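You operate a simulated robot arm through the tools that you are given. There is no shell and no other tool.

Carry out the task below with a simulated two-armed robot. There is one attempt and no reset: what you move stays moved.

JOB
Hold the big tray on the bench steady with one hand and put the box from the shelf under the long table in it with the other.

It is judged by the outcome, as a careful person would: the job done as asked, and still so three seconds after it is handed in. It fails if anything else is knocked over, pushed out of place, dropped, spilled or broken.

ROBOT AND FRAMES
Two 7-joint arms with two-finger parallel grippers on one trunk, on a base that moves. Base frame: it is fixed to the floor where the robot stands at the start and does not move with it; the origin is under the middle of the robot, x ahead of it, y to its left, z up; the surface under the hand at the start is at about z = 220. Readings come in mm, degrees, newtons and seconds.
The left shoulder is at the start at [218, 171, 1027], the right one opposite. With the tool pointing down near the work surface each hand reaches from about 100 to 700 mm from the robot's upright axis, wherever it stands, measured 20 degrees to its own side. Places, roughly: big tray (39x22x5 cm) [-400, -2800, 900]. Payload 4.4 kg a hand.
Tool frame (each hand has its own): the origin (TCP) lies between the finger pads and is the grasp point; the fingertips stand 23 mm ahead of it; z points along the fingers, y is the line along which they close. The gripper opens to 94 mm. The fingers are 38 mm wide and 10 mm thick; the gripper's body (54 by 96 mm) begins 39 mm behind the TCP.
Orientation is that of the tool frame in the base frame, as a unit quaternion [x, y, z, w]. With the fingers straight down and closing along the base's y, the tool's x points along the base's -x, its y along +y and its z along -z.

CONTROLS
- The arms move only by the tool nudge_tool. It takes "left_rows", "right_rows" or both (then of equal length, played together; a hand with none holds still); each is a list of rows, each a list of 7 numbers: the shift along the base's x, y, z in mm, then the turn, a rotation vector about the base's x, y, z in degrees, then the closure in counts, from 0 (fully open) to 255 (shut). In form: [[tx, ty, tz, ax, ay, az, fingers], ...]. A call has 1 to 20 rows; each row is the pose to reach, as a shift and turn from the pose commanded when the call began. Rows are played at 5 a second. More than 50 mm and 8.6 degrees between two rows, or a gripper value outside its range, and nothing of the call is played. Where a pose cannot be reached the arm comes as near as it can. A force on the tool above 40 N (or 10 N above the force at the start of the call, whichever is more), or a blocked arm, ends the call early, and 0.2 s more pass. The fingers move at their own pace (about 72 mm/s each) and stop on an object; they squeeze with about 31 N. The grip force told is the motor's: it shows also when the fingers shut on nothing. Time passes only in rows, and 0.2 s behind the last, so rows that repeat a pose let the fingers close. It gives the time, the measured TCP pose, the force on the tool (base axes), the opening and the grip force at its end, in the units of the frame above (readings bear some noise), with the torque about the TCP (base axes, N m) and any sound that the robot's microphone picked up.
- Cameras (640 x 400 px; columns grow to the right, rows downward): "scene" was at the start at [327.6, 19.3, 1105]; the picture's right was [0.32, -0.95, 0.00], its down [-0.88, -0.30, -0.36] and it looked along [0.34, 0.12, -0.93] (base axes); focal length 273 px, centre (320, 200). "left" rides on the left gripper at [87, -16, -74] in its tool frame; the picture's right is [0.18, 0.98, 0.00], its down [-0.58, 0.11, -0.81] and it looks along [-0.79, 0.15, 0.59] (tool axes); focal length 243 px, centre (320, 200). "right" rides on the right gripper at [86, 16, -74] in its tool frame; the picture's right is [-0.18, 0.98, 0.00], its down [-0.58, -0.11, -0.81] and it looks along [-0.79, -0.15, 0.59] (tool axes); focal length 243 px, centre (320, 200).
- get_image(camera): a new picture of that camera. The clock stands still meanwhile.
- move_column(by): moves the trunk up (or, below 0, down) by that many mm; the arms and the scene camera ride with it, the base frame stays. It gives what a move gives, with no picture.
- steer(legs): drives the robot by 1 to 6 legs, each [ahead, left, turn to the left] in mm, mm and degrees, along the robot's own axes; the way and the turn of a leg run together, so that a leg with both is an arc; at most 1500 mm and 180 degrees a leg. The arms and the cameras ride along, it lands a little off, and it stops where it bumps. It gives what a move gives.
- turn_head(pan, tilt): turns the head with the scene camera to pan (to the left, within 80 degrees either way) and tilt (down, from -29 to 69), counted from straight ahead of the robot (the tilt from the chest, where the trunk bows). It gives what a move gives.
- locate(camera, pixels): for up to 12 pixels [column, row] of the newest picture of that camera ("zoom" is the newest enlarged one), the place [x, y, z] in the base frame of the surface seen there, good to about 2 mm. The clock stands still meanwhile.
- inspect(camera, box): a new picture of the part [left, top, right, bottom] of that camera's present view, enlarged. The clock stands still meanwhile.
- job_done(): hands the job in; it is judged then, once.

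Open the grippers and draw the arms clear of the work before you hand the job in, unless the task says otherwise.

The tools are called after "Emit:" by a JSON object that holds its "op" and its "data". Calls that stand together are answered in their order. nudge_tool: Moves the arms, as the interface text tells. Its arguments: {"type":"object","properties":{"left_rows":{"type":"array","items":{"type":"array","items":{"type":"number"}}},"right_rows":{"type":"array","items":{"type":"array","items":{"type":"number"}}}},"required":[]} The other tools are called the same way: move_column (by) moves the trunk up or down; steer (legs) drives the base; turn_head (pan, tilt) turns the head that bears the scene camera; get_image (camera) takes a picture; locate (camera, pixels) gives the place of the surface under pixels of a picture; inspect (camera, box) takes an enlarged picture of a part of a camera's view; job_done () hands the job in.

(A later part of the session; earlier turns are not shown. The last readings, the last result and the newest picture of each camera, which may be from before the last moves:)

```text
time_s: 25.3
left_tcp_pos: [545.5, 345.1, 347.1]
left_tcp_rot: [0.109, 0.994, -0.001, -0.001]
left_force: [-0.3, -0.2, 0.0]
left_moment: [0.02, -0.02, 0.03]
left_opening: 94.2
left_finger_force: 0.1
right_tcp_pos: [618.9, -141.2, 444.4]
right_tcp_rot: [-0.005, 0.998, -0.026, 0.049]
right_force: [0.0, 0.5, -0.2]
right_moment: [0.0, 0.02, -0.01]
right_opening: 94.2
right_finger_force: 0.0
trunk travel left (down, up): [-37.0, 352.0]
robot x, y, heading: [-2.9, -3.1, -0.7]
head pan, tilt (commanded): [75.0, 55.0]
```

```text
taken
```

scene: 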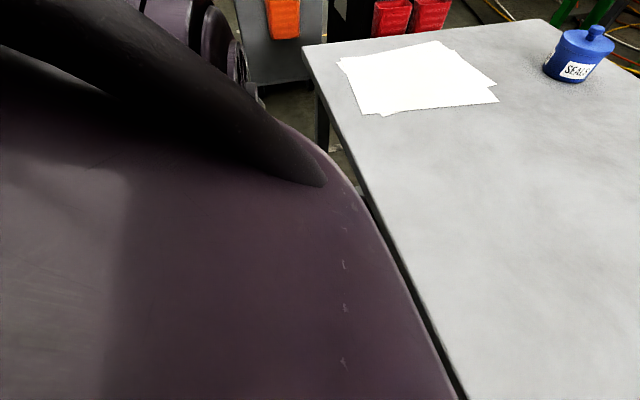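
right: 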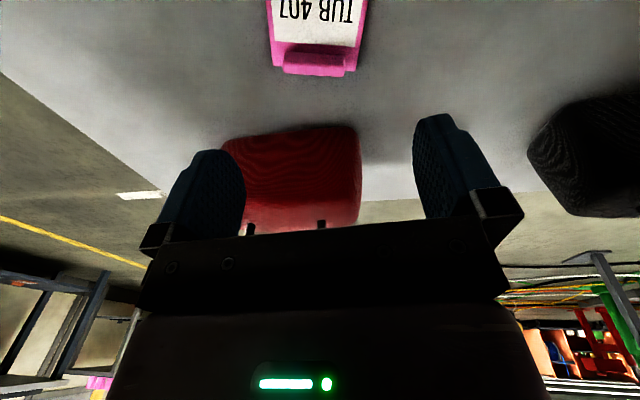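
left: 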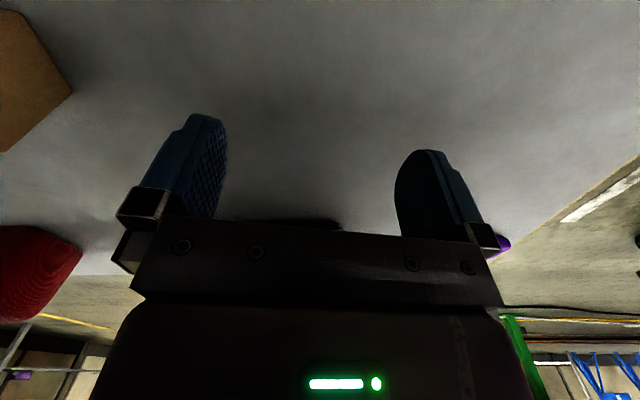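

The view shows the chest close to the table edge (x≈425). I drive the robot straight back 80 mm; all hand parts are well below the lip and above the box, so this only gives clearance.

Emit:
{"op": "steer", "data": {"legs": [[-80, 0, 0]]}}

Emit:
{"op": "turn_head", "data": {"pan": 20, "tilt": 60}}

Emit:
{"op": "get_image", "data": {"camera": "scene"}}

```text
time_s: 26.4
left_tcp_pos: [466.0, 347.0, 346.2]
left_tcp_rot: [0.109, 0.994, 0.0, -0.002]
left_force: [0.1, 0.0, 0.2]
left_moment: [-0.01, -0.01, 0.0]
left_opening: 94.1
left_finger_force: 0.0
right_tcp_pos: [539.2, -140.1, 444.9]
right_tcp_rot: [-0.004, 0.998, -0.027, 0.049]
right_force: [-0.5, -0.6, -0.2]
right_moment: [-0.02, -0.02, 0.0]
right_opening: 94.0
right_finger_force: 0.1
trunk travel left (down, up): [-37.0, 352.0]
robot x, y, heading: [-82.4, -2.2, -0.6]
head pan, tilt (commanded): [75.0, 55.0]
```

```text
time_s: 27.6
left_tcp_pos: [465.9, 344.7, 346.8]
left_tcp_rot: [0.11, 0.994, -0.001, -0.001]
left_force: [0.0, -0.5, -0.7]
left_moment: [-0.01, 0.0, -0.01]
left_opening: 93.9
left_finger_force: 0.1
right_tcp_pos: [539.8, -139.7, 445.7]
right_tcp_rot: [-0.005, 0.998, -0.026, 0.048]
right_force: [0.4, 0.5, 0.0]
right_moment: [-0.01, 0.0, 0.01]
right_opening: 94.1
right_finger_force: 0.0
trunk travel left (down, up): [-37.0, 352.0]
robot x, y, heading: [-81.6, -1.1, -0.6]
head pan, tilt (commanded): [20.0, 60.0]
```

```text
taken
```

scene: 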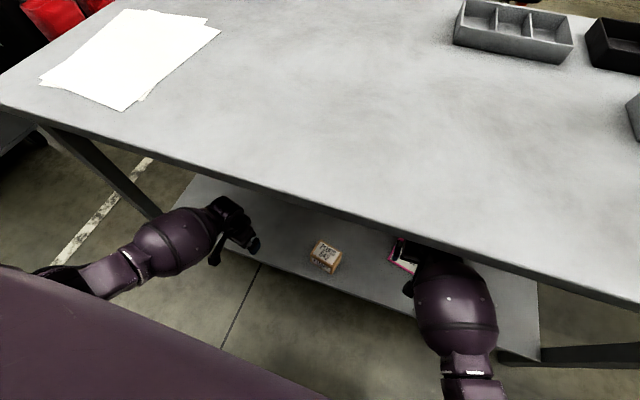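

Now both forearms are clear of the table lip, and the box (325,256) and tub (400,255) are in view. I locate the box corners and the wrist parts.

Emit:
{"op": "inspect", "data": {"camera": "scene", "box": [280, 220, 440, 320]}}

Emit:
{"op": "locate", "data": {"camera": "scene", "pixels": [[170, 235], [215, 215], [250, 240], [455, 300], [440, 255], [465, 340], [470, 385], [325, 252], [130, 265], [90, 280], [405, 285], [330, 200]]}}

```text
4.00 times, centred on (360, 270) of scene
```

zoom: 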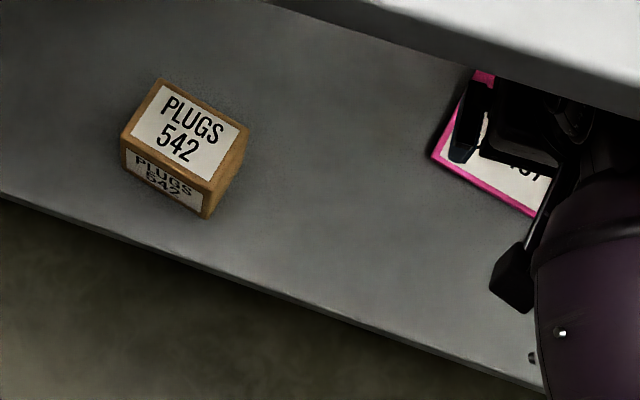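

```text
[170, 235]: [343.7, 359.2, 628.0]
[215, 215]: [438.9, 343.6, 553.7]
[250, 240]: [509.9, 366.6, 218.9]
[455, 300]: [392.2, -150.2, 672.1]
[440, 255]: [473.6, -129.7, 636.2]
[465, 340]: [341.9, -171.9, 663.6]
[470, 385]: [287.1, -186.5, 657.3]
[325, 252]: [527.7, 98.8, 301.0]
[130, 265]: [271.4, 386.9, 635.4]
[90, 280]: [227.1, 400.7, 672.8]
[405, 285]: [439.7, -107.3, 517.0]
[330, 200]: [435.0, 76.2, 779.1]
```

The box is upright and undamaged. I locate its top corners in the enlarged view: (160,82), (246,129), (205,188), (125,137).

Emit:
{"op": "locate", "data": {"camera": "zoom", "pixels": [[160, 84], [244, 129], [205, 186], [127, 137], [165, 87], [238, 130], [202, 180], [132, 137], [185, 135], [203, 215], [240, 165], [123, 160]]}}

```text
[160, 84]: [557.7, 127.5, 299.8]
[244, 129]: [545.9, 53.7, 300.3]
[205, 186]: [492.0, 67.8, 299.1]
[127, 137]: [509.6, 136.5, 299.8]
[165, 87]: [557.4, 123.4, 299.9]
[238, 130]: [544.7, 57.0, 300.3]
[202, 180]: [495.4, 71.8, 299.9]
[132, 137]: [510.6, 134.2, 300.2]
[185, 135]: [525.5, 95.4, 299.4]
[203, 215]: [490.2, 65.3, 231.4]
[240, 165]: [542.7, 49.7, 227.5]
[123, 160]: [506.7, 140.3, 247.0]
```

The box centre is about (526.3, 96.4), yaw about −12.5°, still 80 mm long in y'. I move the left hand over toward it at z≈380 (fingertips 56 mm above the box top), stopping short to re-measure.

Emit:
{"op": "nudge_tool", "data": {"left_rows": [[5, -20, 15, 0, 0, 0, 0], [10, -55, 30, 0, 0, 0, 0], [18, -90, 34, 0, 0, 0, 0], [26, -125, 34, 0, 0, 0, 0], [34, -160, 34, 0, 0, 0, 0], [42, -195, 34, 0, 0, 0, 0], [50, -225, 34, 0, 0, 0, 0]]}}

Emit:
{"op": "get_image", "data": {"camera": "left"}}

Emit:
{"op": "get_image", "data": {"camera": "scene"}}

```text
time_s: 29.4
left_tcp_pos: [515.8, 132.1, 384.3]
left_tcp_rot: [0.107, 0.994, 0.005, -0.002]
left_force: [0.0, -1.2, -0.1]
left_moment: [0.02, -0.01, 0.01]
left_opening: 94.0
left_finger_force: 0.1
right_tcp_pos: [539.0, -139.1, 444.9]
right_tcp_rot: [-0.004, 0.999, -0.025, 0.048]
right_force: [0.1, 0.3, 0.8]
right_moment: [-0.01, -0.01, -0.01]
right_opening: 94.1
right_finger_force: 0.0
trunk travel left (down, up): [-37.0, 352.0]
robot x, y, heading: [-81.9, -0.2, -0.5]
head pan, tilt (commanded): [20.0, 60.0]
stopped in row 7 (left hand): the arm was blocked; the commanded pose is now the measured one
```

```text
taken
```

left: 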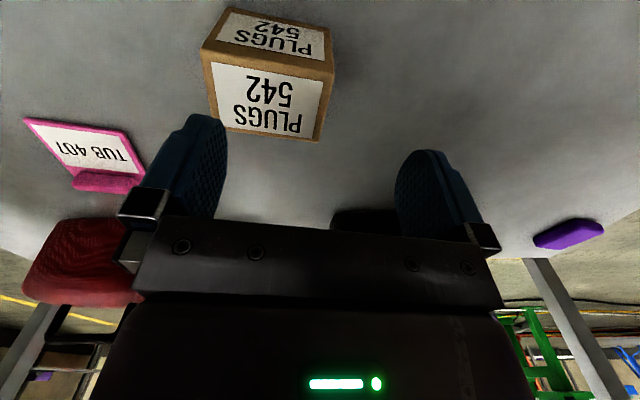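

```text
taken
```

scene: 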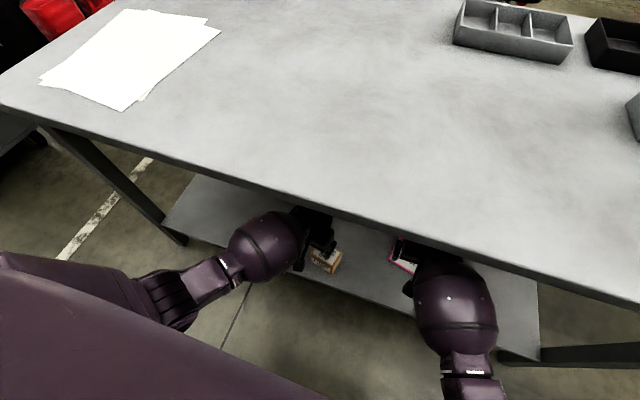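

The hand stops 12 mm short in y (blocked, most likely the left elbow against the chest). I shift the base 130 mm to the right so the box lies in the left arm's natural zone; hands stay well above everything (fingertips z≈361, box top 301).

Emit:
{"op": "steer", "data": {"legs": [[0, -130, 0]]}}

Emit:
{"op": "get_image", "data": {"camera": "scene"}}

```text
time_s: 31.2
left_tcp_pos: [514.6, 0.9, 383.0]
left_tcp_rot: [0.107, 0.994, 0.003, -0.002]
left_force: [0.7, -0.1, -0.5]
left_moment: [-0.01, 0.01, 0.01]
left_opening: 94.0
left_finger_force: 0.0
right_tcp_pos: [539.4, -270.4, 445.4]
right_tcp_rot: [-0.005, 0.998, -0.027, 0.048]
right_force: [-0.9, -0.1, 1.0]
right_moment: [0.0, 0.01, -0.01]
right_opening: 93.9
right_finger_force: 0.0
trunk travel left (down, up): [-37.0, 352.0]
robot x, y, heading: [-80.7, -131.3, -0.5]
head pan, tilt (commanded): [20.0, 60.0]
```

```text
taken
```

scene: 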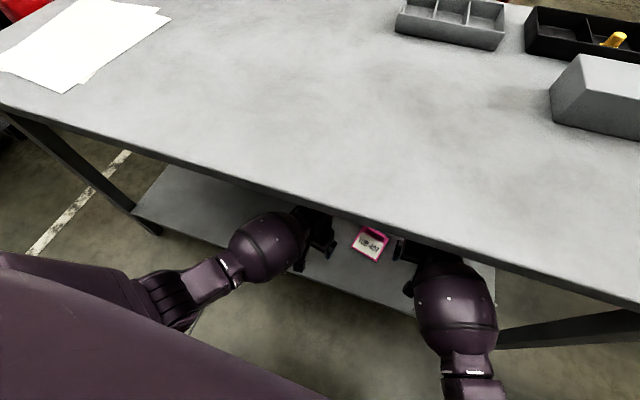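

The base is at y≈-131. I bring the left hand back left over the box at (526,96), still at z≈383.

Emit:
{"op": "nudge_tool", "data": {"left_rows": [[3, 30, 0, 0, 0, 0, 0], [6, 60, 0, 0, 0, 0, 0], [10, 80, 0, 0, 0, 0, 0], [11, 95, 0, 0, 0, 0, 0], [11, 95, 0, 0, 0, 0, 0]]}}

Emit:
{"op": "get_image", "data": {"camera": "left"}}

Emit:
{"op": "get_image", "data": {"camera": "scene"}}

```text
time_s: 32.6
left_tcp_pos: [523.2, 95.7, 383.2]
left_tcp_rot: [0.108, 0.994, 0.006, -0.002]
left_force: [-0.6, 0.8, 0.4]
left_moment: [-0.01, -0.01, -0.03]
left_opening: 94.0
left_finger_force: 0.0
right_tcp_pos: [539.1, -268.6, 446.1]
right_tcp_rot: [-0.005, 0.999, -0.024, 0.048]
right_force: [0.2, 0.4, 0.4]
right_moment: [-0.05, -0.03, -0.03]
right_opening: 93.9
right_finger_force: 0.0
trunk travel left (down, up): [-37.0, 352.0]
robot x, y, heading: [-85.7, -131.2, -0.7]
head pan, tilt (commanded): [20.0, 60.0]
stopped in row 5 (left hand): the arm was blocked; the commanded pose is now the measured one
```

```text
taken
```

left: 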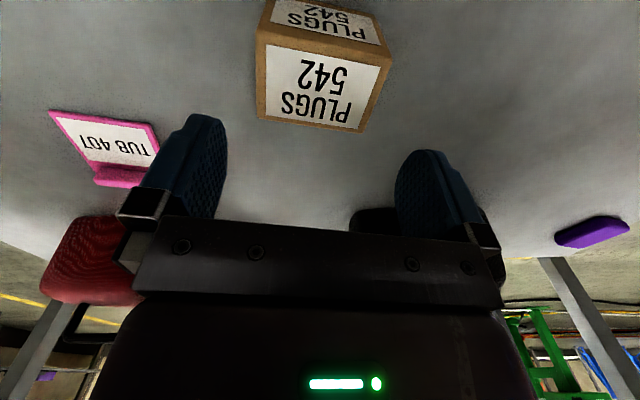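

```text
taken
```

scene: 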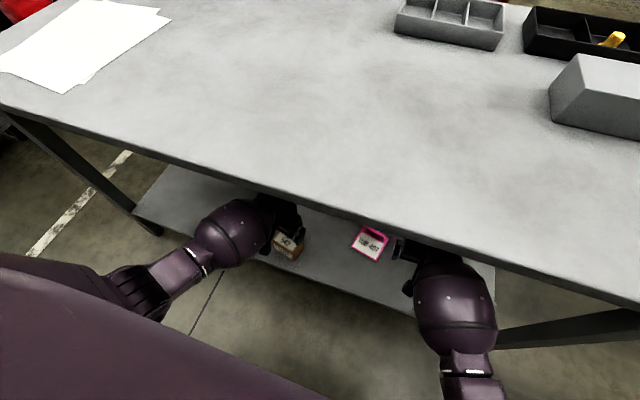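

The hand is over the box at (523,96,383), though "blocked" is flagged again even when holding. I check how close the left elbow at (140,285) is to the chest.

Emit:
{"op": "locate", "data": {"camera": "scene", "pixels": [[150, 285], [130, 280], [115, 285], [180, 268], [225, 235], [60, 270], [100, 300], [30, 265], [150, 320], [200, 345], [210, 260], [90, 272]]}}

Emit:
{"op": "inspect", "data": {"camera": "scene", "box": [0, 180, 320, 380]}}

```text
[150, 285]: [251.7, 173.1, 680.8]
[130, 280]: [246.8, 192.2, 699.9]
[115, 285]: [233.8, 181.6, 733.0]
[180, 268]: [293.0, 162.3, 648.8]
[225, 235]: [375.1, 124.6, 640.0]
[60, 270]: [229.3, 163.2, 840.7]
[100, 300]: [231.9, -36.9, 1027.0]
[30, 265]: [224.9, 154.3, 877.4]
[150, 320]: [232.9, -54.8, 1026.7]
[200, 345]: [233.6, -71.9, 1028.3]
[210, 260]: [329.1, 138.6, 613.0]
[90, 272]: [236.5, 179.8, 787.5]
```

```text
2.00 times, centred on (160, 280) of scene
```

zoom: 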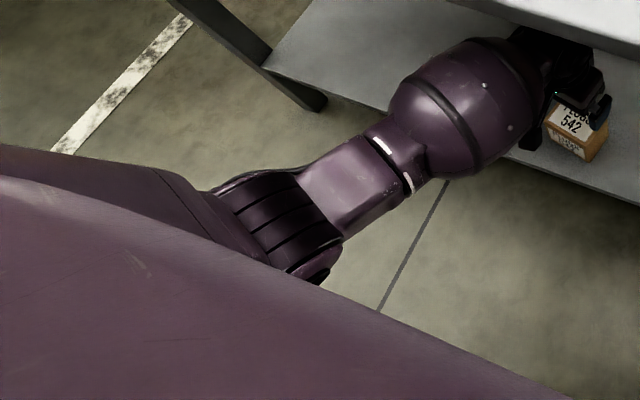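

No visible elbow–chest contact. Before going down over the box, I test the arm's low reach in the empty shelf spot at y≈215, descending in small steps there.

Emit:
{"op": "nudge_tool", "data": {"left_rows": [[0, 30, 0, 0, 0, 0, 0], [0, 60, 0, 0, 0, 0, 0], [0, 90, 0, 0, 0, 0, 0], [0, 120, 0, 0, 0, 0, 0]]}}

Emit:
{"op": "nudge_tool", "data": {"left_rows": [[0, 0, -20, 0, 0, 0, 0], [0, 0, -40, 0, 0, 0, 0], [0, 0, -60, 0, 0, 0, 0], [0, 0, -80, 0, 0, 0, 0]]}}

Emit:
{"op": "get_image", "data": {"camera": "scene"}}

```text
time_s: 33.8
left_tcp_pos: [524.6, 216.2, 383.1]
left_tcp_rot: [0.108, 0.994, 0.006, -0.001]
left_force: [-0.1, 0.0, 0.2]
left_moment: [0.02, 0.01, 0.02]
left_opening: 93.8
left_finger_force: 0.0
right_tcp_pos: [540.3, -268.7, 446.5]
right_tcp_rot: [-0.005, 0.999, -0.023, 0.049]
right_force: [0.3, 0.0, 0.3]
right_moment: [-0.01, 0.0, 0.01]
right_opening: 94.1
right_finger_force: 0.0
trunk travel left (down, up): [-37.0, 352.0]
robot x, y, heading: [-83.9, -135.9, -0.7]
head pan, tilt (commanded): [20.0, 60.0]
stopped in row 4 (left hand): the arm was blocked; the commanded pose is now the measured one
```

```text
time_s: 35.0
left_tcp_pos: [528.3, 215.9, 303.3]
left_tcp_rot: [0.108, 0.994, 0.005, -0.003]
left_force: [-0.6, 0.2, -0.6]
left_moment: [-0.01, 0.05, 0.04]
left_opening: 93.9
left_finger_force: 0.2
right_tcp_pos: [539.6, -267.0, 447.4]
right_tcp_rot: [-0.005, 0.998, -0.023, 0.051]
right_force: [0.3, 0.5, 0.3]
right_moment: [0.0, -0.02, -0.02]
right_opening: 94.0
right_finger_force: 0.1
trunk travel left (down, up): [-37.0, 352.0]
robot x, y, heading: [-85.0, -133.3, -0.7]
head pan, tilt (commanded): [20.0, 60.0]
stopped in row 4 (left hand): the arm was blocked; the commanded pose is now the measured one
```

```text
taken
```

scene: 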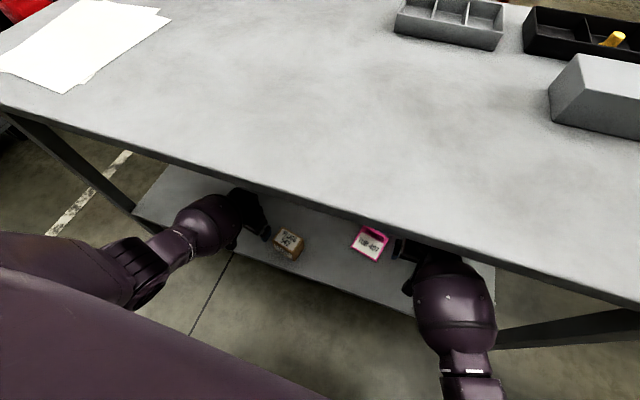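

The hand tracks fine (528,216,303), so the flag seems a leftover of the earlier jam. Now that the robot is 80 mm back, I try lowering the trunk by 20 mm, with the hands in free space, to clear that state and gain reach.

Emit:
{"op": "move_column", "data": {"by": -20}}

Emit:
{"op": "get_image", "data": {"camera": "scene"}}

```text
time_s: 35.7
left_tcp_pos: [545.6, 215.0, 325.8]
left_tcp_rot: [0.107, 0.994, 0.009, 0.027]
left_force: [0.0, 0.1, 0.2]
left_moment: [0.03, 0.01, 0.0]
left_opening: 93.9
left_finger_force: 0.1
right_tcp_pos: [551.4, -287.0, 467.2]
right_tcp_rot: [-0.003, 0.996, -0.038, 0.079]
right_force: [-0.7, 0.0, 0.7]
right_moment: [-0.02, 0.0, 0.0]
right_opening: 94.2
right_finger_force: 0.1
trunk travel left (down, up): [-17.0, 372.0]
robot x, y, heading: [-83.2, -132.0, -0.6]
head pan, tilt (commanded): [20.0, 60.0]
```

```text
taken
```

scene: 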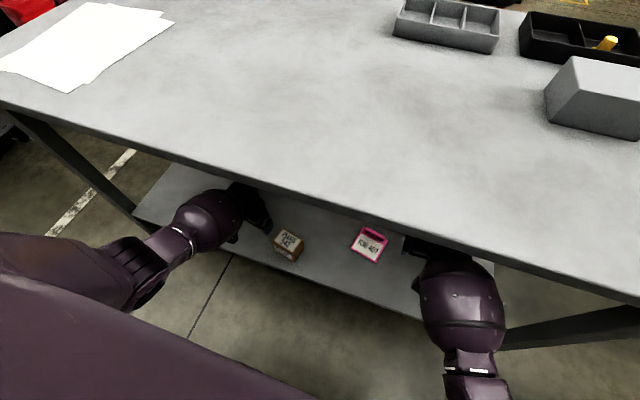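

The trunk went down exactly 20 mm with no block, yet the hands rose ~20 mm and tipped ~3°, so the arms get nudged as the trunk lowers. I locate elbow and chest points again to understand it.

Emit:
{"op": "locate", "data": {"camera": "scene", "pixels": [[100, 300], [150, 320], [200, 345], [300, 390], [115, 260], [140, 270], [160, 245], [205, 215], [40, 245], [455, 290], [465, 350], [475, 390]]}}

Emit:
{"op": "turn_head", "data": {"pan": 60, "tilt": 68}}

Emit:
{"op": "get_image", "data": {"camera": "scene"}}

```text
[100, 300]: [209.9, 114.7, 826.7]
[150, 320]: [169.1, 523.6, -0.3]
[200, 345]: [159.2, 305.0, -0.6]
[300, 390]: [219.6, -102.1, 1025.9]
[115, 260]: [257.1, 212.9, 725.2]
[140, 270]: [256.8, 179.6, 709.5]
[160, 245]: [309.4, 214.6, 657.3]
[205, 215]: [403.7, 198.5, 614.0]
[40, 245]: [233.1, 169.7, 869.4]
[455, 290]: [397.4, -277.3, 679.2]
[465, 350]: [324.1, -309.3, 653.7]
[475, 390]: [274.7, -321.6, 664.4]
```

```text
time_s: 36.8
left_tcp_pos: [545.3, 215.5, 324.3]
left_tcp_rot: [0.108, 0.994, 0.009, 0.027]
left_force: [-0.1, 0.3, -0.3]
left_moment: [0.01, 0.05, 0.0]
left_opening: 93.9
left_finger_force: 0.1
right_tcp_pos: [553.2, -283.7, 468.6]
right_tcp_rot: [-0.004, 0.996, -0.036, 0.081]
right_force: [0.1, -0.8, -0.6]
right_moment: [-0.07, 0.01, 0.0]
right_opening: 93.9
right_finger_force: 0.1
trunk travel left (down, up): [-17.0, 372.0]
robot x, y, heading: [-82.4, -131.1, -0.4]
head pan, tilt (commanded): [60.0, 68.0]
```

```text
taken
```

scene: 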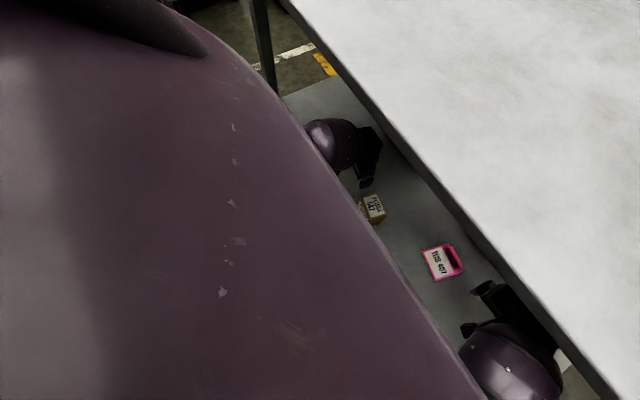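

I level the left hand again and continue the low-reach test in the empty spot, going to about (526,215,275).

Emit:
{"op": "nudge_tool", "data": {"left_rows": [[-6, 0, -10, -0.2, 1.1, 0, 0], [-12, 0, -20, -0.5, 2.2, 0, 0], [-19, 0, -35, -0.7, 3.2, 0, 0], [-19, 0, -50, -0.7, 3.2, 0, 0], [-19, 0, -50, -0.7, 3.2, 0, 0]]}}

Emit:
{"op": "turn_head", "data": {"pan": 20, "tilt": 60}}

Emit:
{"op": "get_image", "data": {"camera": "scene"}}

```text
time_s: 38.2
left_tcp_pos: [529.4, 216.7, 267.7]
left_tcp_rot: [0.107, 0.994, -0.003, -0.002]
left_force: [-0.3, 0.2, 0.0]
left_moment: [0.02, -0.01, 0.01]
left_opening: 93.8
left_finger_force: 0.1
right_tcp_pos: [552.1, -283.7, 465.7]
right_tcp_rot: [-0.005, 0.996, -0.04, 0.08]
right_force: [-0.2, 0.2, -0.3]
right_moment: [0.01, 0.0, -0.04]
right_opening: 94.1
right_finger_force: 0.0
trunk travel left (down, up): [-17.0, 372.0]
robot x, y, heading: [-83.7, -129.4, -0.8]
head pan, tilt (commanded): [60.0, 68.0]
stopped in row 5 (left hand): the arm was blocked; the commanded pose is now the measured one
```

```text
time_s: 39.2
left_tcp_pos: [531.4, 216.0, 267.9]
left_tcp_rot: [0.109, 0.994, -0.004, -0.002]
left_force: [0.1, -0.4, -0.2]
left_moment: [-0.03, 0.0, -0.03]
left_opening: 93.9
left_finger_force: 0.0
right_tcp_pos: [553.9, -282.7, 466.7]
right_tcp_rot: [-0.005, 0.996, -0.039, 0.08]
right_force: [0.0, -0.7, -1.0]
right_moment: [0.03, 0.01, 0.03]
right_opening: 94.1
right_finger_force: 0.1
trunk travel left (down, up): [-17.0, 372.0]
robot x, y, heading: [-81.3, -133.1, -0.6]
head pan, tilt (commanded): [20.0, 60.0]
```

```text
taken
```

scene: 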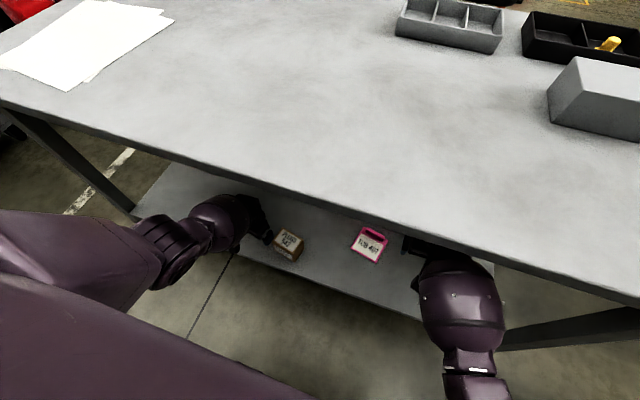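

The arm reaches low without trouble ((530,216,268), a few mm steady error). I lift back to z≈358 and go over the box.

Emit:
{"op": "nudge_tool", "data": {"left_rows": [[0, 0, 30, 0, 0, 0, 0], [0, 0, 60, 0, 0, 0, 0], [0, 0, 90, 0, 0, 0, 0]]}}

Emit:
{"op": "nudge_tool", "data": {"left_rows": [[0, -30, 0, 0, 0, 0, 0], [-2, -60, 0, 0, 0, 0, 0], [-4, -90, 0, 0, 0, 0, 0], [-4, -120, 0, 0, 0, 0, 0]]}}

Emit:
{"op": "get_image", "data": {"camera": "left"}}

Emit:
{"op": "get_image", "data": {"camera": "scene"}}

```text
time_s: 40.2
left_tcp_pos: [520.9, 217.5, 356.7]
left_tcp_rot: [0.109, 0.994, -0.004, -0.002]
left_force: [-0.3, -0.5, 0.3]
left_moment: [-0.01, -0.01, 0.0]
left_opening: 94.1
left_finger_force: 0.0
right_tcp_pos: [554.6, -282.8, 467.6]
right_tcp_rot: [-0.003, 0.996, -0.04, 0.08]
right_force: [-0.3, 0.5, -0.1]
right_moment: [-0.02, 0.04, 0.01]
right_opening: 93.9
right_finger_force: 0.0
trunk travel left (down, up): [-17.0, 372.0]
robot x, y, heading: [-86.4, -133.3, -0.6]
head pan, tilt (commanded): [20.0, 60.0]
stopped in row 3 (left hand): the arm was blocked; the commanded pose is now the measured one
```

```text
time_s: 41.5
left_tcp_pos: [517.0, 96.3, 359.2]
left_tcp_rot: [0.109, 0.994, -0.004, -0.002]
left_force: [-0.1, -0.7, 0.1]
left_moment: [-0.02, 0.04, 0.01]
left_opening: 93.9
left_finger_force: 0.1
right_tcp_pos: [554.5, -279.7, 467.6]
right_tcp_rot: [-0.004, 0.996, -0.039, 0.08]
right_force: [0.3, 0.4, -0.5]
right_moment: [0.02, -0.02, -0.01]
right_opening: 94.0
right_finger_force: 0.0
trunk travel left (down, up): [-17.0, 372.0]
robot x, y, heading: [-86.2, -129.4, -0.5]
head pan, tilt (commanded): [20.0, 60.0]
stopped in row 4 (left hand): the arm was blocked; the commanded pose is now the measured one
```

```text
taken
```

left: 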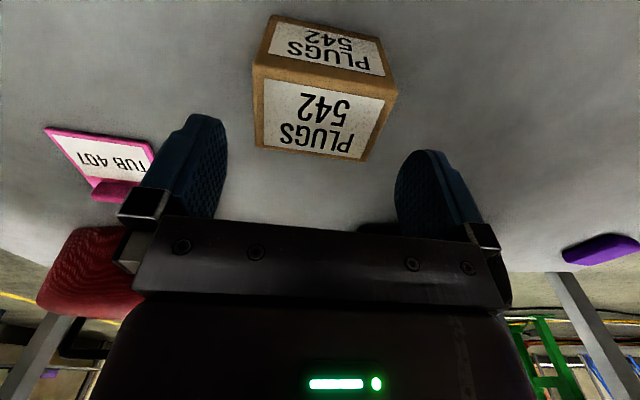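

```text
taken
```

scene: 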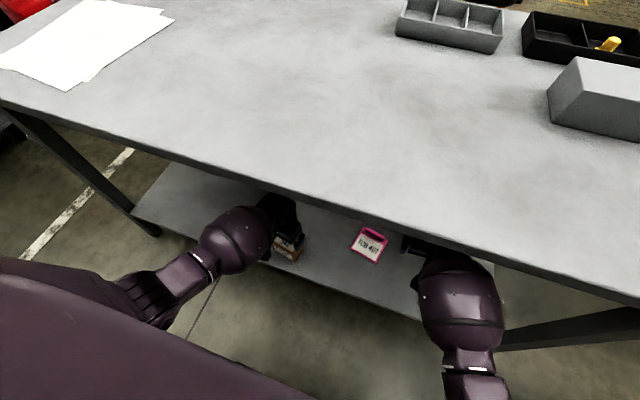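

The hand is at (517,96,359) over the box. I enlarge the box in the left view to measure its exact yaw and place.

Emit:
{"op": "inspect", "data": {"camera": "left", "box": [220, 0, 440, 170]}}

```text
2.35 times, centred on (330, 85) of left
```

zoom: 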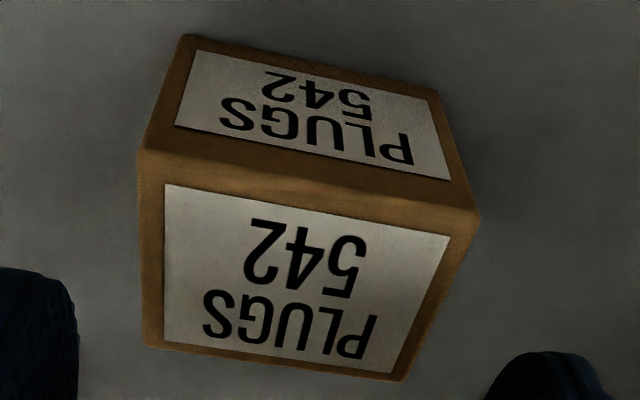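

I locate the top face's corners in the zoom: (143,155), (472,217), (149,342), (402,377), plus points along its sides.

Emit:
{"op": "locate", "data": {"camera": "zoom", "pixels": [[144, 158], [471, 220], [150, 342], [401, 376], [147, 250], [437, 297], [300, 187], [275, 360], [300, 270], [188, 42], [432, 92]]}}

```text
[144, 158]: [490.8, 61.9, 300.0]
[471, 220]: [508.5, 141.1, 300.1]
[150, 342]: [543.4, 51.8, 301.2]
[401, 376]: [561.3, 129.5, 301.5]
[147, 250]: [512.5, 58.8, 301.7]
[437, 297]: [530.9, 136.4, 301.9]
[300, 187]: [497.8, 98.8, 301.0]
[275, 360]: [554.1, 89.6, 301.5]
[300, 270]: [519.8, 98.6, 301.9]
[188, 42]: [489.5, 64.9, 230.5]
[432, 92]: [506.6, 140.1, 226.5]
```

Box centre (526.0, 96.1), yaw −12.5°, 81 x 54 mm: the hand's yaw matches. I shift +8 mm in x and go down to z≈330, just above the box top.

Emit:
{"op": "nudge_tool", "data": {"left_rows": [[4, 0, -10, 0, 0, 0, 0], [8, 0, -20, 0, 0, 0, 0], [8, 0, -30, 0, 0, 0, 0]]}}

Emit:
{"op": "get_image", "data": {"camera": "left"}}

```text
time_s: 42.5
left_tcp_pos: [527.7, 95.0, 329.7]
left_tcp_rot: [0.109, 0.994, -0.004, -0.003]
left_force: [0.7, 0.6, 1.4]
left_moment: [-0.04, -0.03, 0.0]
left_opening: 93.8
left_finger_force: 0.1
right_tcp_pos: [555.1, -279.2, 467.8]
right_tcp_rot: [-0.004, 0.996, -0.038, 0.081]
right_force: [-0.5, 0.1, 1.0]
right_moment: [-0.01, -0.02, 0.03]
right_opening: 94.1
right_finger_force: 0.0
trunk travel left (down, up): [-17.0, 372.0]
robot x, y, heading: [-86.9, -130.4, -0.6]
head pan, tilt (commanded): [20.0, 60.0]
stopped in row 3 (left hand): the arm was blocked; the commanded pose is now the measured one
```

```text
taken
```

left: 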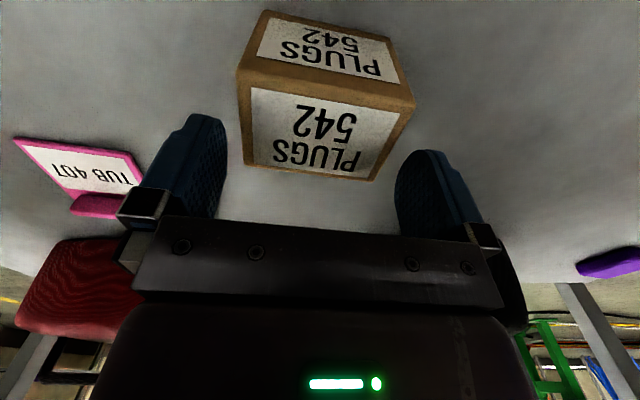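

The projection check puts the box centred between the fingers within about 1 mm (box edges at columns 241 and 390; pads at 228 and 403). I descend in small steps to z≈300.

Emit:
{"op": "nudge_tool", "data": {"left_rows": [[0, 0, -10, 0, 0, 0, 0], [-1, 0, -20, 0, 0, 0, 0], [-1, 0, -30, 0, 0, 0, 0]]}}

Emit:
{"op": "get_image", "data": {"camera": "left"}}

```text
time_s: 43.5
left_tcp_pos: [530.0, 95.7, 299.5]
left_tcp_rot: [0.11, 0.994, -0.004, -0.002]
left_force: [0.0, 0.4, -0.2]
left_moment: [-0.02, 0.0, 0.03]
left_opening: 93.7
left_finger_force: 0.1
right_tcp_pos: [556.7, -280.1, 468.4]
right_tcp_rot: [-0.003, 0.996, -0.038, 0.082]
right_force: [-0.7, -0.1, 0.1]
right_moment: [-0.02, -0.01, 0.02]
right_opening: 94.1
right_finger_force: 0.0
trunk travel left (down, up): [-17.0, 372.0]
robot x, y, heading: [-86.1, -133.0, -0.8]
head pan, tilt (commanded): [20.0, 60.0]
stopped in row 3 (left hand): the arm was blocked; the commanded pose is now the measured one
```

```text
taken
```

left: 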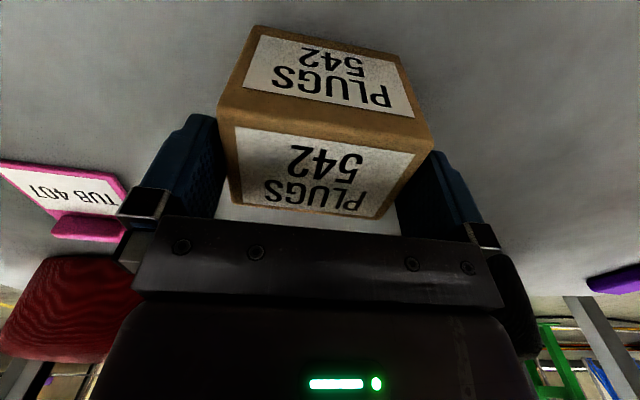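

The fingers straddle the box with no contact force. I lower another 16 mm, then close the fingers.

Emit:
{"op": "nudge_tool", "data": {"left_rows": [[-1, 0, -8, 0, 0, 0, 0], [-2, 0, -16, 0, 0, 0, 0]]}}

Emit:
{"op": "nudge_tool", "data": {"left_rows": [[0, 0, 0, 0, 0, 0, 120], [0, 0, 0, 0, 0, 0, 255], [0, 0, 0, 0, 0, 0, 255], [0, 0, 0, 0, 0, 0, 255]]}}

Emit:
{"op": "get_image", "data": {"camera": "left"}}

```text
time_s: 44.2
left_tcp_pos: [531.0, 94.9, 282.9]
left_tcp_rot: [0.109, 0.994, -0.005, -0.002]
left_force: [-0.4, 0.5, -0.4]
left_moment: [0.03, -0.01, 0.01]
left_opening: 94.0
left_finger_force: 0.1
right_tcp_pos: [556.7, -278.3, 468.4]
right_tcp_rot: [-0.004, 0.996, -0.037, 0.082]
right_force: [-0.1, 0.1, 0.5]
right_moment: [0.02, -0.01, -0.05]
right_opening: 94.1
right_finger_force: 0.1
trunk travel left (down, up): [-17.0, 372.0]
robot x, y, heading: [-80.8, -131.4, -0.8]
head pan, tilt (commanded): [20.0, 60.0]
stopped in row 2 (left hand): the arm was blocked; the commanded pose is now the measured one
```

```text
time_s: 45.5
left_tcp_pos: [529.7, 94.7, 282.8]
left_tcp_rot: [0.109, 0.994, -0.004, -0.002]
left_force: [-2.3, -0.1, 3.5]
left_moment: [0.18, -0.02, 0.07]
left_opening: 84.8
left_finger_force: 30.9
right_tcp_pos: [556.2, -277.0, 469.1]
right_tcp_rot: [-0.005, 0.996, -0.035, 0.083]
right_force: [0.3, -0.1, 0.0]
right_moment: [-0.03, 0.01, 0.01]
right_opening: 94.2
right_finger_force: 0.1
trunk travel left (down, up): [-17.0, 372.0]
robot x, y, heading: [-86.4, -131.8, -0.5]
head pan, tilt (commanded): [20.0, 60.0]
stopped in row 4 (left hand): the arm was blocked; the commanded pose is now the measured one
```

```text
taken
```

left: 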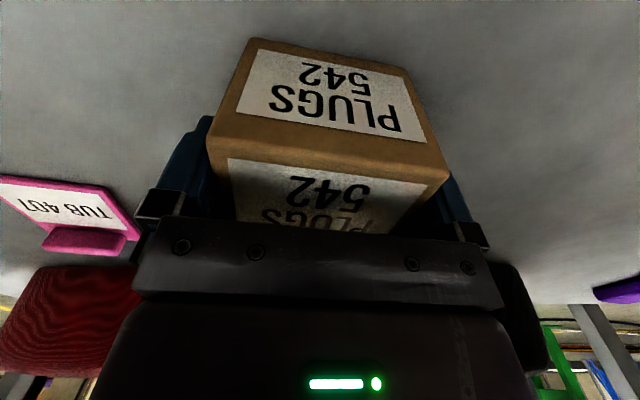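

The box is gripped (opening 84.8 mm, 30.9 N). I lift it 40 mm in small steps, keeping the fingers shut.

Emit:
{"op": "nudge_tool", "data": {"left_rows": [[0, 0, 8, 0, 0, 0, 255], [0, 0, 18, 0, 0, 0, 255], [0, 0, 30, 0, 0, 0, 255], [0, 0, 40, 0, 0, 0, 255]]}}

Emit:
{"op": "get_image", "data": {"camera": "left"}}

Emit:
{"op": "get_image", "data": {"camera": "scene"}}

```text
time_s: 46.6
left_tcp_pos: [525.8, 95.2, 322.2]
left_tcp_rot: [0.109, 0.994, -0.004, -0.004]
left_force: [0.4, -0.5, -2.9]
left_moment: [0.02, 0.01, 0.05]
left_opening: 84.9
left_finger_force: 31.1
right_tcp_pos: [558.2, -276.7, 468.8]
right_tcp_rot: [-0.003, 0.996, -0.035, 0.085]
right_force: [-0.4, 0.7, 0.5]
right_moment: [0.0, 0.0, 0.0]
right_opening: 94.0
right_finger_force: 0.0
trunk travel left (down, up): [-17.0, 372.0]
robot x, y, heading: [-84.4, -129.9, -0.5]
head pan, tilt (commanded): [20.0, 60.0]
stopped in row 4 (left hand): the arm was blocked; the commanded pose is now the measured one
```

```text
taken
```

left: 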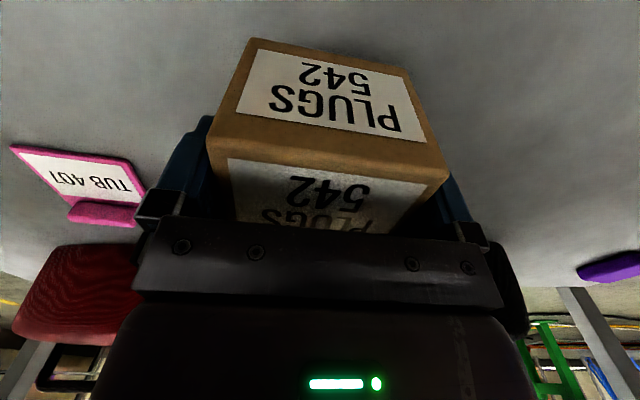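

```text
taken
```

scene: 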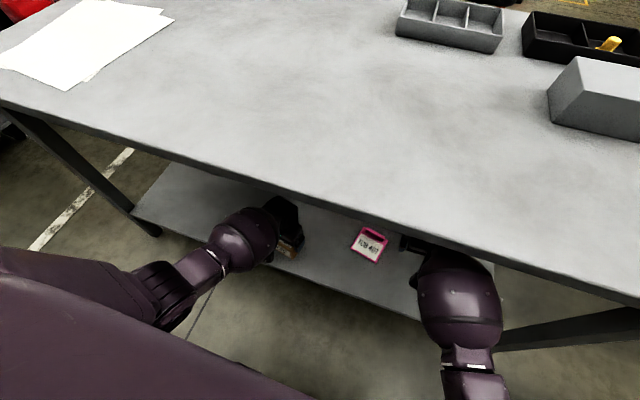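

The box is held (about 3 N load, opening 84.9 mm) and clear of the shelf. Before backing out I look to the far left and far right to check the floor around and behind the robot.

Emit:
{"op": "turn_head", "data": {"pan": 80, "tilt": 20}}

Emit:
{"op": "get_image", "data": {"camera": "scene"}}

Emit:
{"op": "turn_head", "data": {"pan": -80, "tilt": 20}}

Emit:
{"op": "get_image", "data": {"camera": "scene"}}

```text
time_s: 48.0
left_tcp_pos: [527.0, 94.6, 321.2]
left_tcp_rot: [0.109, 0.994, -0.005, -0.004]
left_force: [0.2, 0.5, -1.7]
left_moment: [-0.02, 0.02, 0.0]
left_opening: 84.9
left_finger_force: 31.1
right_tcp_pos: [558.1, -275.4, 470.6]
right_tcp_rot: [-0.005, 0.996, -0.035, 0.085]
right_force: [0.4, 0.3, -0.2]
right_moment: [0.0, -0.02, 0.03]
right_opening: 93.9
right_finger_force: 0.0
trunk travel left (down, up): [-17.0, 372.0]
robot x, y, heading: [-82.2, -133.7, -0.4]
head pan, tilt (commanded): [80.0, 20.0]
```

```text
taken
```

scene: 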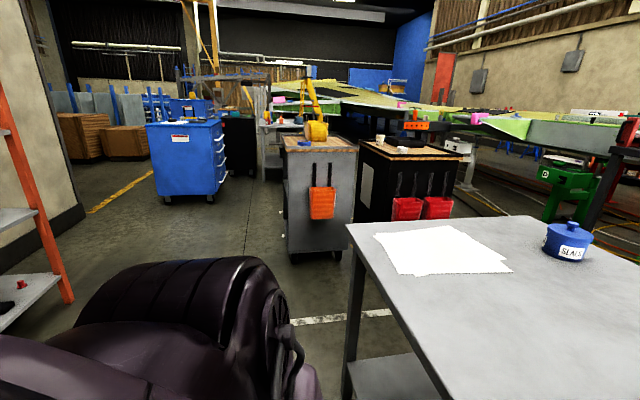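

```text
time_s: 50.4
left_tcp_pos: [526.6, 96.1, 321.7]
left_tcp_rot: [0.109, 0.994, -0.005, -0.003]
left_force: [-0.1, 0.0, -1.4]
left_moment: [0.0, -0.02, -0.01]
left_opening: 84.9
left_finger_force: 31.3
right_tcp_pos: [560.3, -272.7, 470.7]
right_tcp_rot: [-0.005, 0.996, -0.035, 0.085]
right_force: [-0.2, 0.3, 0.5]
right_moment: [-0.02, -0.01, -0.01]
right_opening: 93.6
right_finger_force: 0.1
trunk travel left (down, up): [-17.0, 372.0]
robot x, y, heading: [-82.5, -130.4, -0.4]
head pan, tilt (commanded): [-80.0, 20.0]
```

```text
taken
```

scene: 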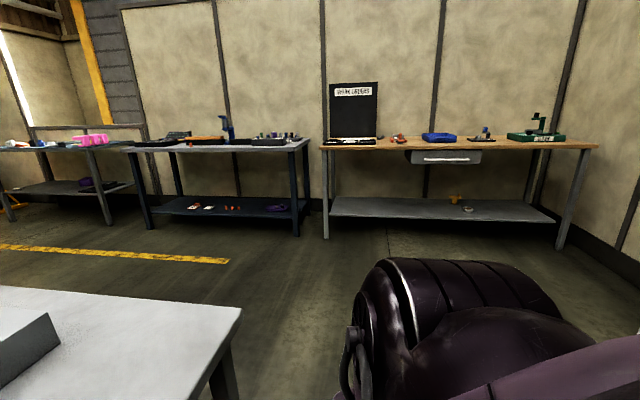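

A red-framed shelf rack stands behind-left of the robot and a wall is at the far right. I locate wall, bench and tray points in this view, then the rack.

Emit:
{"op": "locate", "data": {"camera": "scene", "pixels": [[620, 270], [636, 300], [330, 150], [590, 147], [440, 137], [430, 137], [455, 138], [560, 245], [327, 235], [400, 137], [480, 137], [510, 138]]}}

Emit:
{"op": "inspect", "data": {"camera": "scene", "box": [370, 100, 530, 200]}}

Emit:
{"op": "turn_head", "data": {"pan": 80, "tilt": 20}}

Emit:
{"op": "get_image", "data": {"camera": "scene"}}

Emit:
{"op": "locate", "data": {"camera": "scene", "pixels": [[65, 295], [30, 215], [5, 150], [20, 300], [40, 245], [80, 210], [10, 245]]}}

```text
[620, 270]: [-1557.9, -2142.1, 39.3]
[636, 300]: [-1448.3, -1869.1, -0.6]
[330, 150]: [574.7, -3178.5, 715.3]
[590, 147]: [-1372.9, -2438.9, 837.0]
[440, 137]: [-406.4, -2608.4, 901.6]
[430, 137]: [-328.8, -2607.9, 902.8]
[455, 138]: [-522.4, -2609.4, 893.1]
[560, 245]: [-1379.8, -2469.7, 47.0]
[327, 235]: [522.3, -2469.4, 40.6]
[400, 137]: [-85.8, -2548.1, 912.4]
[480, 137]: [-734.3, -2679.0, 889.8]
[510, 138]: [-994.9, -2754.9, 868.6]
```

```text
4.00 times, centred on (450, 150) of scene
```

zoom: 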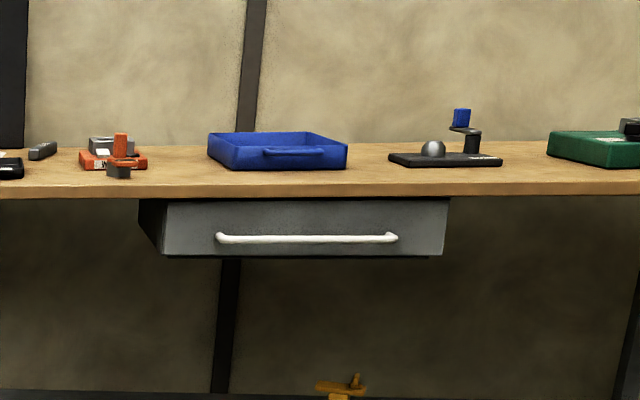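

```text
time_s: 52.9
left_tcp_pos: [525.6, 96.3, 320.5]
left_tcp_rot: [0.109, 0.994, -0.004, -0.004]
left_force: [-0.6, -0.7, -1.8]
left_moment: [-0.03, 0.01, 0.02]
left_opening: 84.8
left_finger_force: 30.9
right_tcp_pos: [561.4, -273.2, 469.8]
right_tcp_rot: [-0.006, 0.996, -0.034, 0.086]
right_force: [-0.3, 0.7, 0.6]
right_moment: [0.01, 0.01, -0.01]
right_opening: 94.0
right_finger_force: 0.1
trunk travel left (down, up): [-17.0, 372.0]
robot x, y, heading: [-84.2, -129.9, -0.6]
head pan, tilt (commanded): [80.0, 20.0]
```

```text
taken
```

scene: 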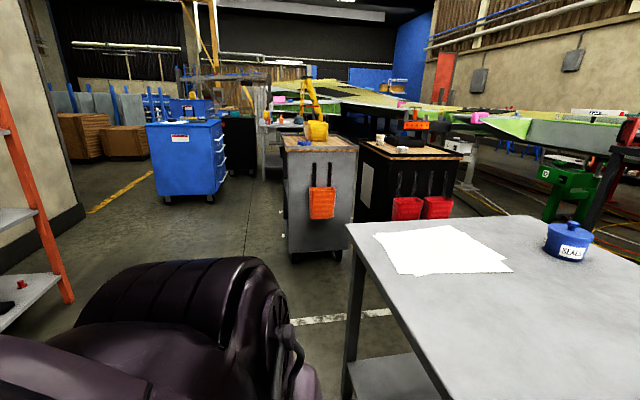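

```text
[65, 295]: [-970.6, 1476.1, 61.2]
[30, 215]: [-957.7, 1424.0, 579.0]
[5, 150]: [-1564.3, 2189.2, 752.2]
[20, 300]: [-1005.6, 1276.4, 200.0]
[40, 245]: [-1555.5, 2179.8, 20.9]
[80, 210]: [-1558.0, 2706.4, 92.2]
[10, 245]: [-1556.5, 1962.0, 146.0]
```

Nothing is right behind within range (rack front at x≈-960, wall at -1557). I back straight out by 320 mm so both hands and the box come clear of the table and shelf.

Emit:
{"op": "steer", "data": {"legs": [[-320, 0, 0]]}}

Emit:
{"op": "turn_head", "data": {"pan": 0, "tilt": 60}}

Emit:
{"op": "get_image", "data": {"camera": "scene"}}

Emit:
{"op": "get_image", "data": {"camera": "left"}}

```text
time_s: 55.0
left_tcp_pos: [204.4, 100.2, 320.7]
left_tcp_rot: [0.107, 0.994, -0.006, -0.003]
left_force: [-0.3, 0.7, -1.3]
left_moment: [0.0, 0.0, 0.02]
left_opening: 84.9
left_finger_force: 31.2
right_tcp_pos: [242.0, -266.2, 470.6]
right_tcp_rot: [-0.006, 0.996, -0.035, 0.086]
right_force: [-0.1, 1.1, 0.6]
right_moment: [0.0, 0.01, 0.01]
right_opening: 94.1
right_finger_force: 0.1
trunk travel left (down, up): [-17.0, 372.0]
robot x, y, heading: [-403.8, -128.8, -0.5]
head pan, tilt (commanded): [80.0, 20.0]
```

```text
time_s: 56.5
left_tcp_pos: [204.9, 100.0, 320.8]
left_tcp_rot: [0.108, 0.994, -0.005, -0.003]
left_force: [0.9, 0.0, -2.5]
left_moment: [0.02, -0.02, -0.01]
left_opening: 84.9
left_finger_force: 30.9
right_tcp_pos: [241.7, -265.2, 472.9]
right_tcp_rot: [-0.007, 0.996, -0.032, 0.087]
right_force: [0.0, 0.2, 0.2]
right_moment: [-0.04, 0.0, -0.01]
right_opening: 93.9
right_finger_force: 0.1
trunk travel left (down, up): [-17.0, 372.0]
robot x, y, heading: [-405.5, -129.7, -0.5]
head pan, tilt (commanded): [0.0, 60.0]
```

```text
taken
```

scene: 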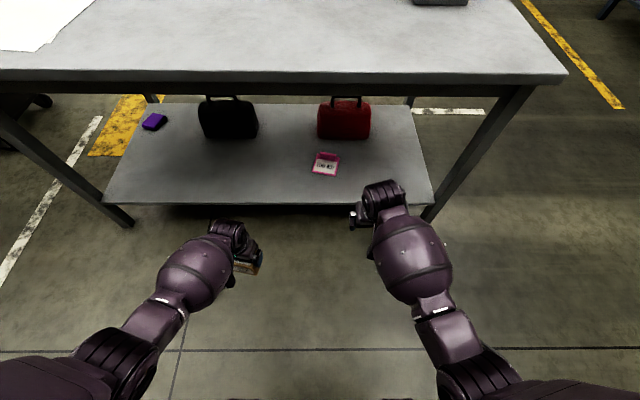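

```text
taken
```

left: 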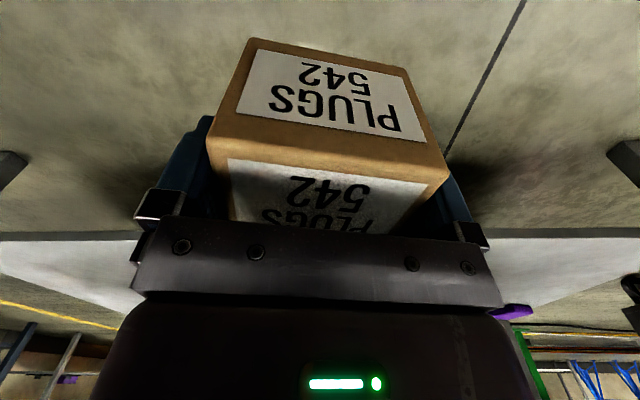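

All shelf items stand undisturbed and the box is firmly held in the open. I now raise the trunk by 150 mm on the way to bench height, checking how the arms respond.

Emit:
{"op": "move_column", "data": {"by": 150}}

Emit:
{"op": "get_image", "data": {"camera": "scene"}}

```text
time_s: 58.3
left_tcp_pos: [212.7, 96.8, 444.3]
left_tcp_rot: [0.107, 0.994, 0.001, -0.017]
left_force: [1.7, -0.1, -1.7]
left_moment: [0.03, 0.01, 0.01]
left_opening: 85.2
left_finger_force: 30.9
right_tcp_pos: [226.6, -274.4, 551.7]
right_tcp_rot: [-0.008, 0.999, -0.026, 0.038]
right_force: [0.0, 0.6, -0.2]
right_moment: [0.03, 0.01, 0.03]
right_opening: 94.1
right_finger_force: 0.0
trunk travel left (down, up): [-167.0, 222.0]
robot x, y, heading: [-408.8, -128.3, -0.4]
head pan, tilt (commanded): [0.0, 60.0]
```

```text
taken
```

scene: 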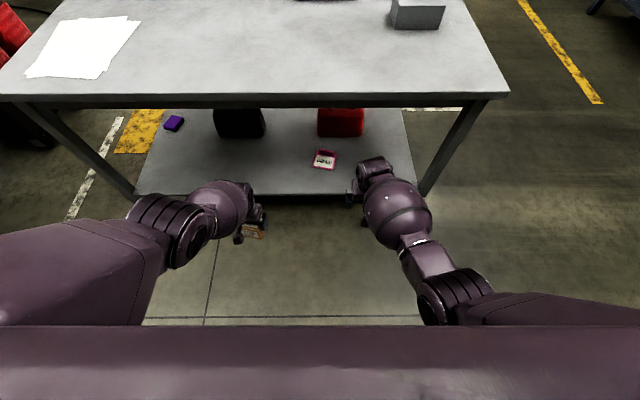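

The trunk rose 150 mm and the arms followed partly, all free. I now turn right 90° in place (nearest table corner is ~960 mm away, arms reach ~750) to face the bench.

Emit:
{"op": "steer", "data": {"legs": [[0, 0, -89.5]]}}

Emit:
{"op": "turn_head", "data": {"pan": 0, "tilt": 25}}

Emit:
{"op": "get_image", "data": {"camera": "scene"}}

```text
time_s: 62.5
left_tcp_pos: [-178.5, -747.6, 446.8]
left_tcp_rot: [0.778, 0.628, 0.011, -0.009]
left_force: [-0.1, 0.2, -2.3]
left_moment: [0.01, 0.02, 0.0]
left_opening: 84.6
left_finger_force: 30.6
right_tcp_pos: [-547.3, -762.9, 552.6]
right_tcp_rot: [0.7, 0.713, -0.046, 0.01]
right_force: [1.3, 0.7, 0.5]
right_moment: [0.0, -0.02, 0.01]
right_opening: 94.1
right_finger_force: 0.0
trunk travel left (down, up): [-167.0, 222.0]
robot x, y, heading: [-401.5, -127.6, -90.4]
head pan, tilt (commanded): [0.0, 60.0]
```

```text
time_s: 63.5
left_tcp_pos: [-178.1, -747.5, 446.6]
left_tcp_rot: [0.777, 0.629, 0.01, -0.009]
left_force: [0.2, 0.0, -2.4]
left_moment: [0.0, -0.01, -0.04]
left_opening: 84.4
left_finger_force: 31.3
right_tcp_pos: [-549.1, -763.8, 552.8]
right_tcp_rot: [0.7, 0.713, -0.046, 0.01]
right_force: [-0.2, 0.8, 1.0]
right_moment: [0.01, 0.0, 0.03]
right_opening: 93.8
right_finger_force: 0.0
trunk travel left (down, up): [-167.0, 222.0]
robot x, y, heading: [-406.6, -125.9, -90.5]
head pan, tilt (commanded): [0.0, 25.0]
```

```text
taken
```

scene: 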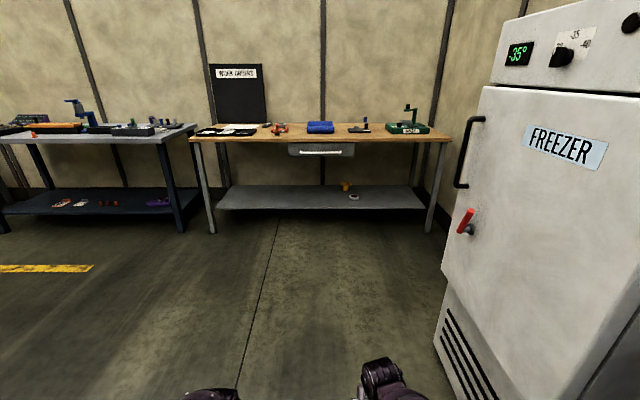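

A freezer stands close on the right. I locate its nearest faces and handles, and the bench/tray ahead, before driving.

Emit:
{"op": "locate", "data": {"camera": "scene", "pixels": [[440, 340], [478, 150], [456, 180], [466, 120], [465, 222], [475, 380], [500, 60], [320, 127], [196, 140], [445, 140], [385, 375], [600, 390]]}}

Emit:
{"op": "inspect", "data": {"camera": "scene", "box": [180, 60, 460, 235]}}

```text
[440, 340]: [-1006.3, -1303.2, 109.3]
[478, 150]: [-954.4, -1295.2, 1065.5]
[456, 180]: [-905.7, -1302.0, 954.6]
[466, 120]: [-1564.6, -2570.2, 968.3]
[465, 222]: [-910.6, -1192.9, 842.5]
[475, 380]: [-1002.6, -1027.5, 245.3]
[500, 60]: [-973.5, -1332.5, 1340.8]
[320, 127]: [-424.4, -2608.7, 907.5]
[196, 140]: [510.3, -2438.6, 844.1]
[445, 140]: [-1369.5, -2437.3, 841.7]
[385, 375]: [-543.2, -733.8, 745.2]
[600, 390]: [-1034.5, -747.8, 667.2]
```

```text
2.29 times, centred on (320, 148) of scene
```

zoom: 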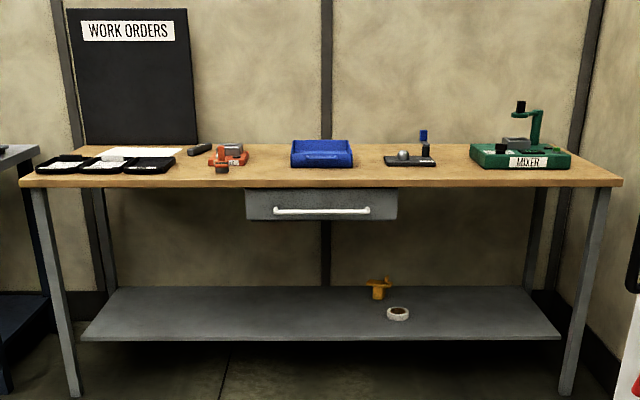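

The tray's short side (22 cm) faces the robot: front at y≈-2605, centre x≈-424, running back to about -2995. The freezer handle is at x≈-905, so the lane at x≈-404 is free. I raise the trunk another 100 mm here in the open.

Emit:
{"op": "move_column", "data": {"by": 100}}

Emit:
{"op": "nudge_tool", "data": {"left_rows": [[0, 0, 30, 0, 0, 0, 255], [0, 0, 65, 0, 0, 0, 255], [0, 0, 100, 0, 0, 0, 255], [0, 0, 140, 0, 0, 0, 255]]}}

Emit:
{"op": "get_image", "data": {"camera": "scene"}}

```text
time_s: 64.8
left_tcp_pos: [-180.6, -840.5, 685.4]
left_tcp_rot: [0.774, 0.625, -0.064, 0.082]
left_force: [-0.5, -0.1, -2.7]
left_moment: [0.04, -0.01, 0.03]
left_opening: 84.9
left_finger_force: 30.7
right_tcp_pos: [-547.7, -763.5, 651.8]
right_tcp_rot: [0.701, 0.712, -0.045, 0.009]
right_force: [0.1, -0.1, 0.0]
right_moment: [-0.01, -0.02, 0.01]
right_opening: 94.0
right_finger_force: 0.1
trunk travel left (down, up): [-267.0, 122.0]
robot x, y, heading: [-404.1, -127.0, -90.2]
head pan, tilt (commanded): [0.0, 25.0]
```

```text
time_s: 65.8
left_tcp_pos: [-180.4, -905.1, 799.0]
left_tcp_rot: [0.774, 0.625, -0.064, 0.083]
left_force: [-0.1, 0.6, -2.2]
left_moment: [0.0, 0.0, 0.0]
left_opening: 84.8
left_finger_force: 31.1
left hand out of reach, approached as far as the arm can: row 1, 2, 3, 4
right_tcp_pos: [-548.4, -763.5, 653.8]
right_tcp_rot: [0.7, 0.712, -0.046, 0.011]
right_force: [0.5, 0.2, -0.2]
right_moment: [0.0, -0.01, 0.01]
right_opening: 93.6
right_finger_force: 0.1
trunk travel left (down, up): [-267.0, 122.0]
robot x, y, heading: [-406.7, -130.1, -89.9]
head pan, tilt (commanded): [0.0, 25.0]
```

```text
taken
```

scene: 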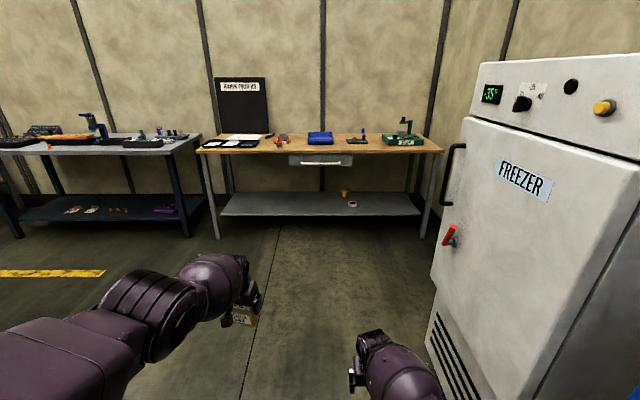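

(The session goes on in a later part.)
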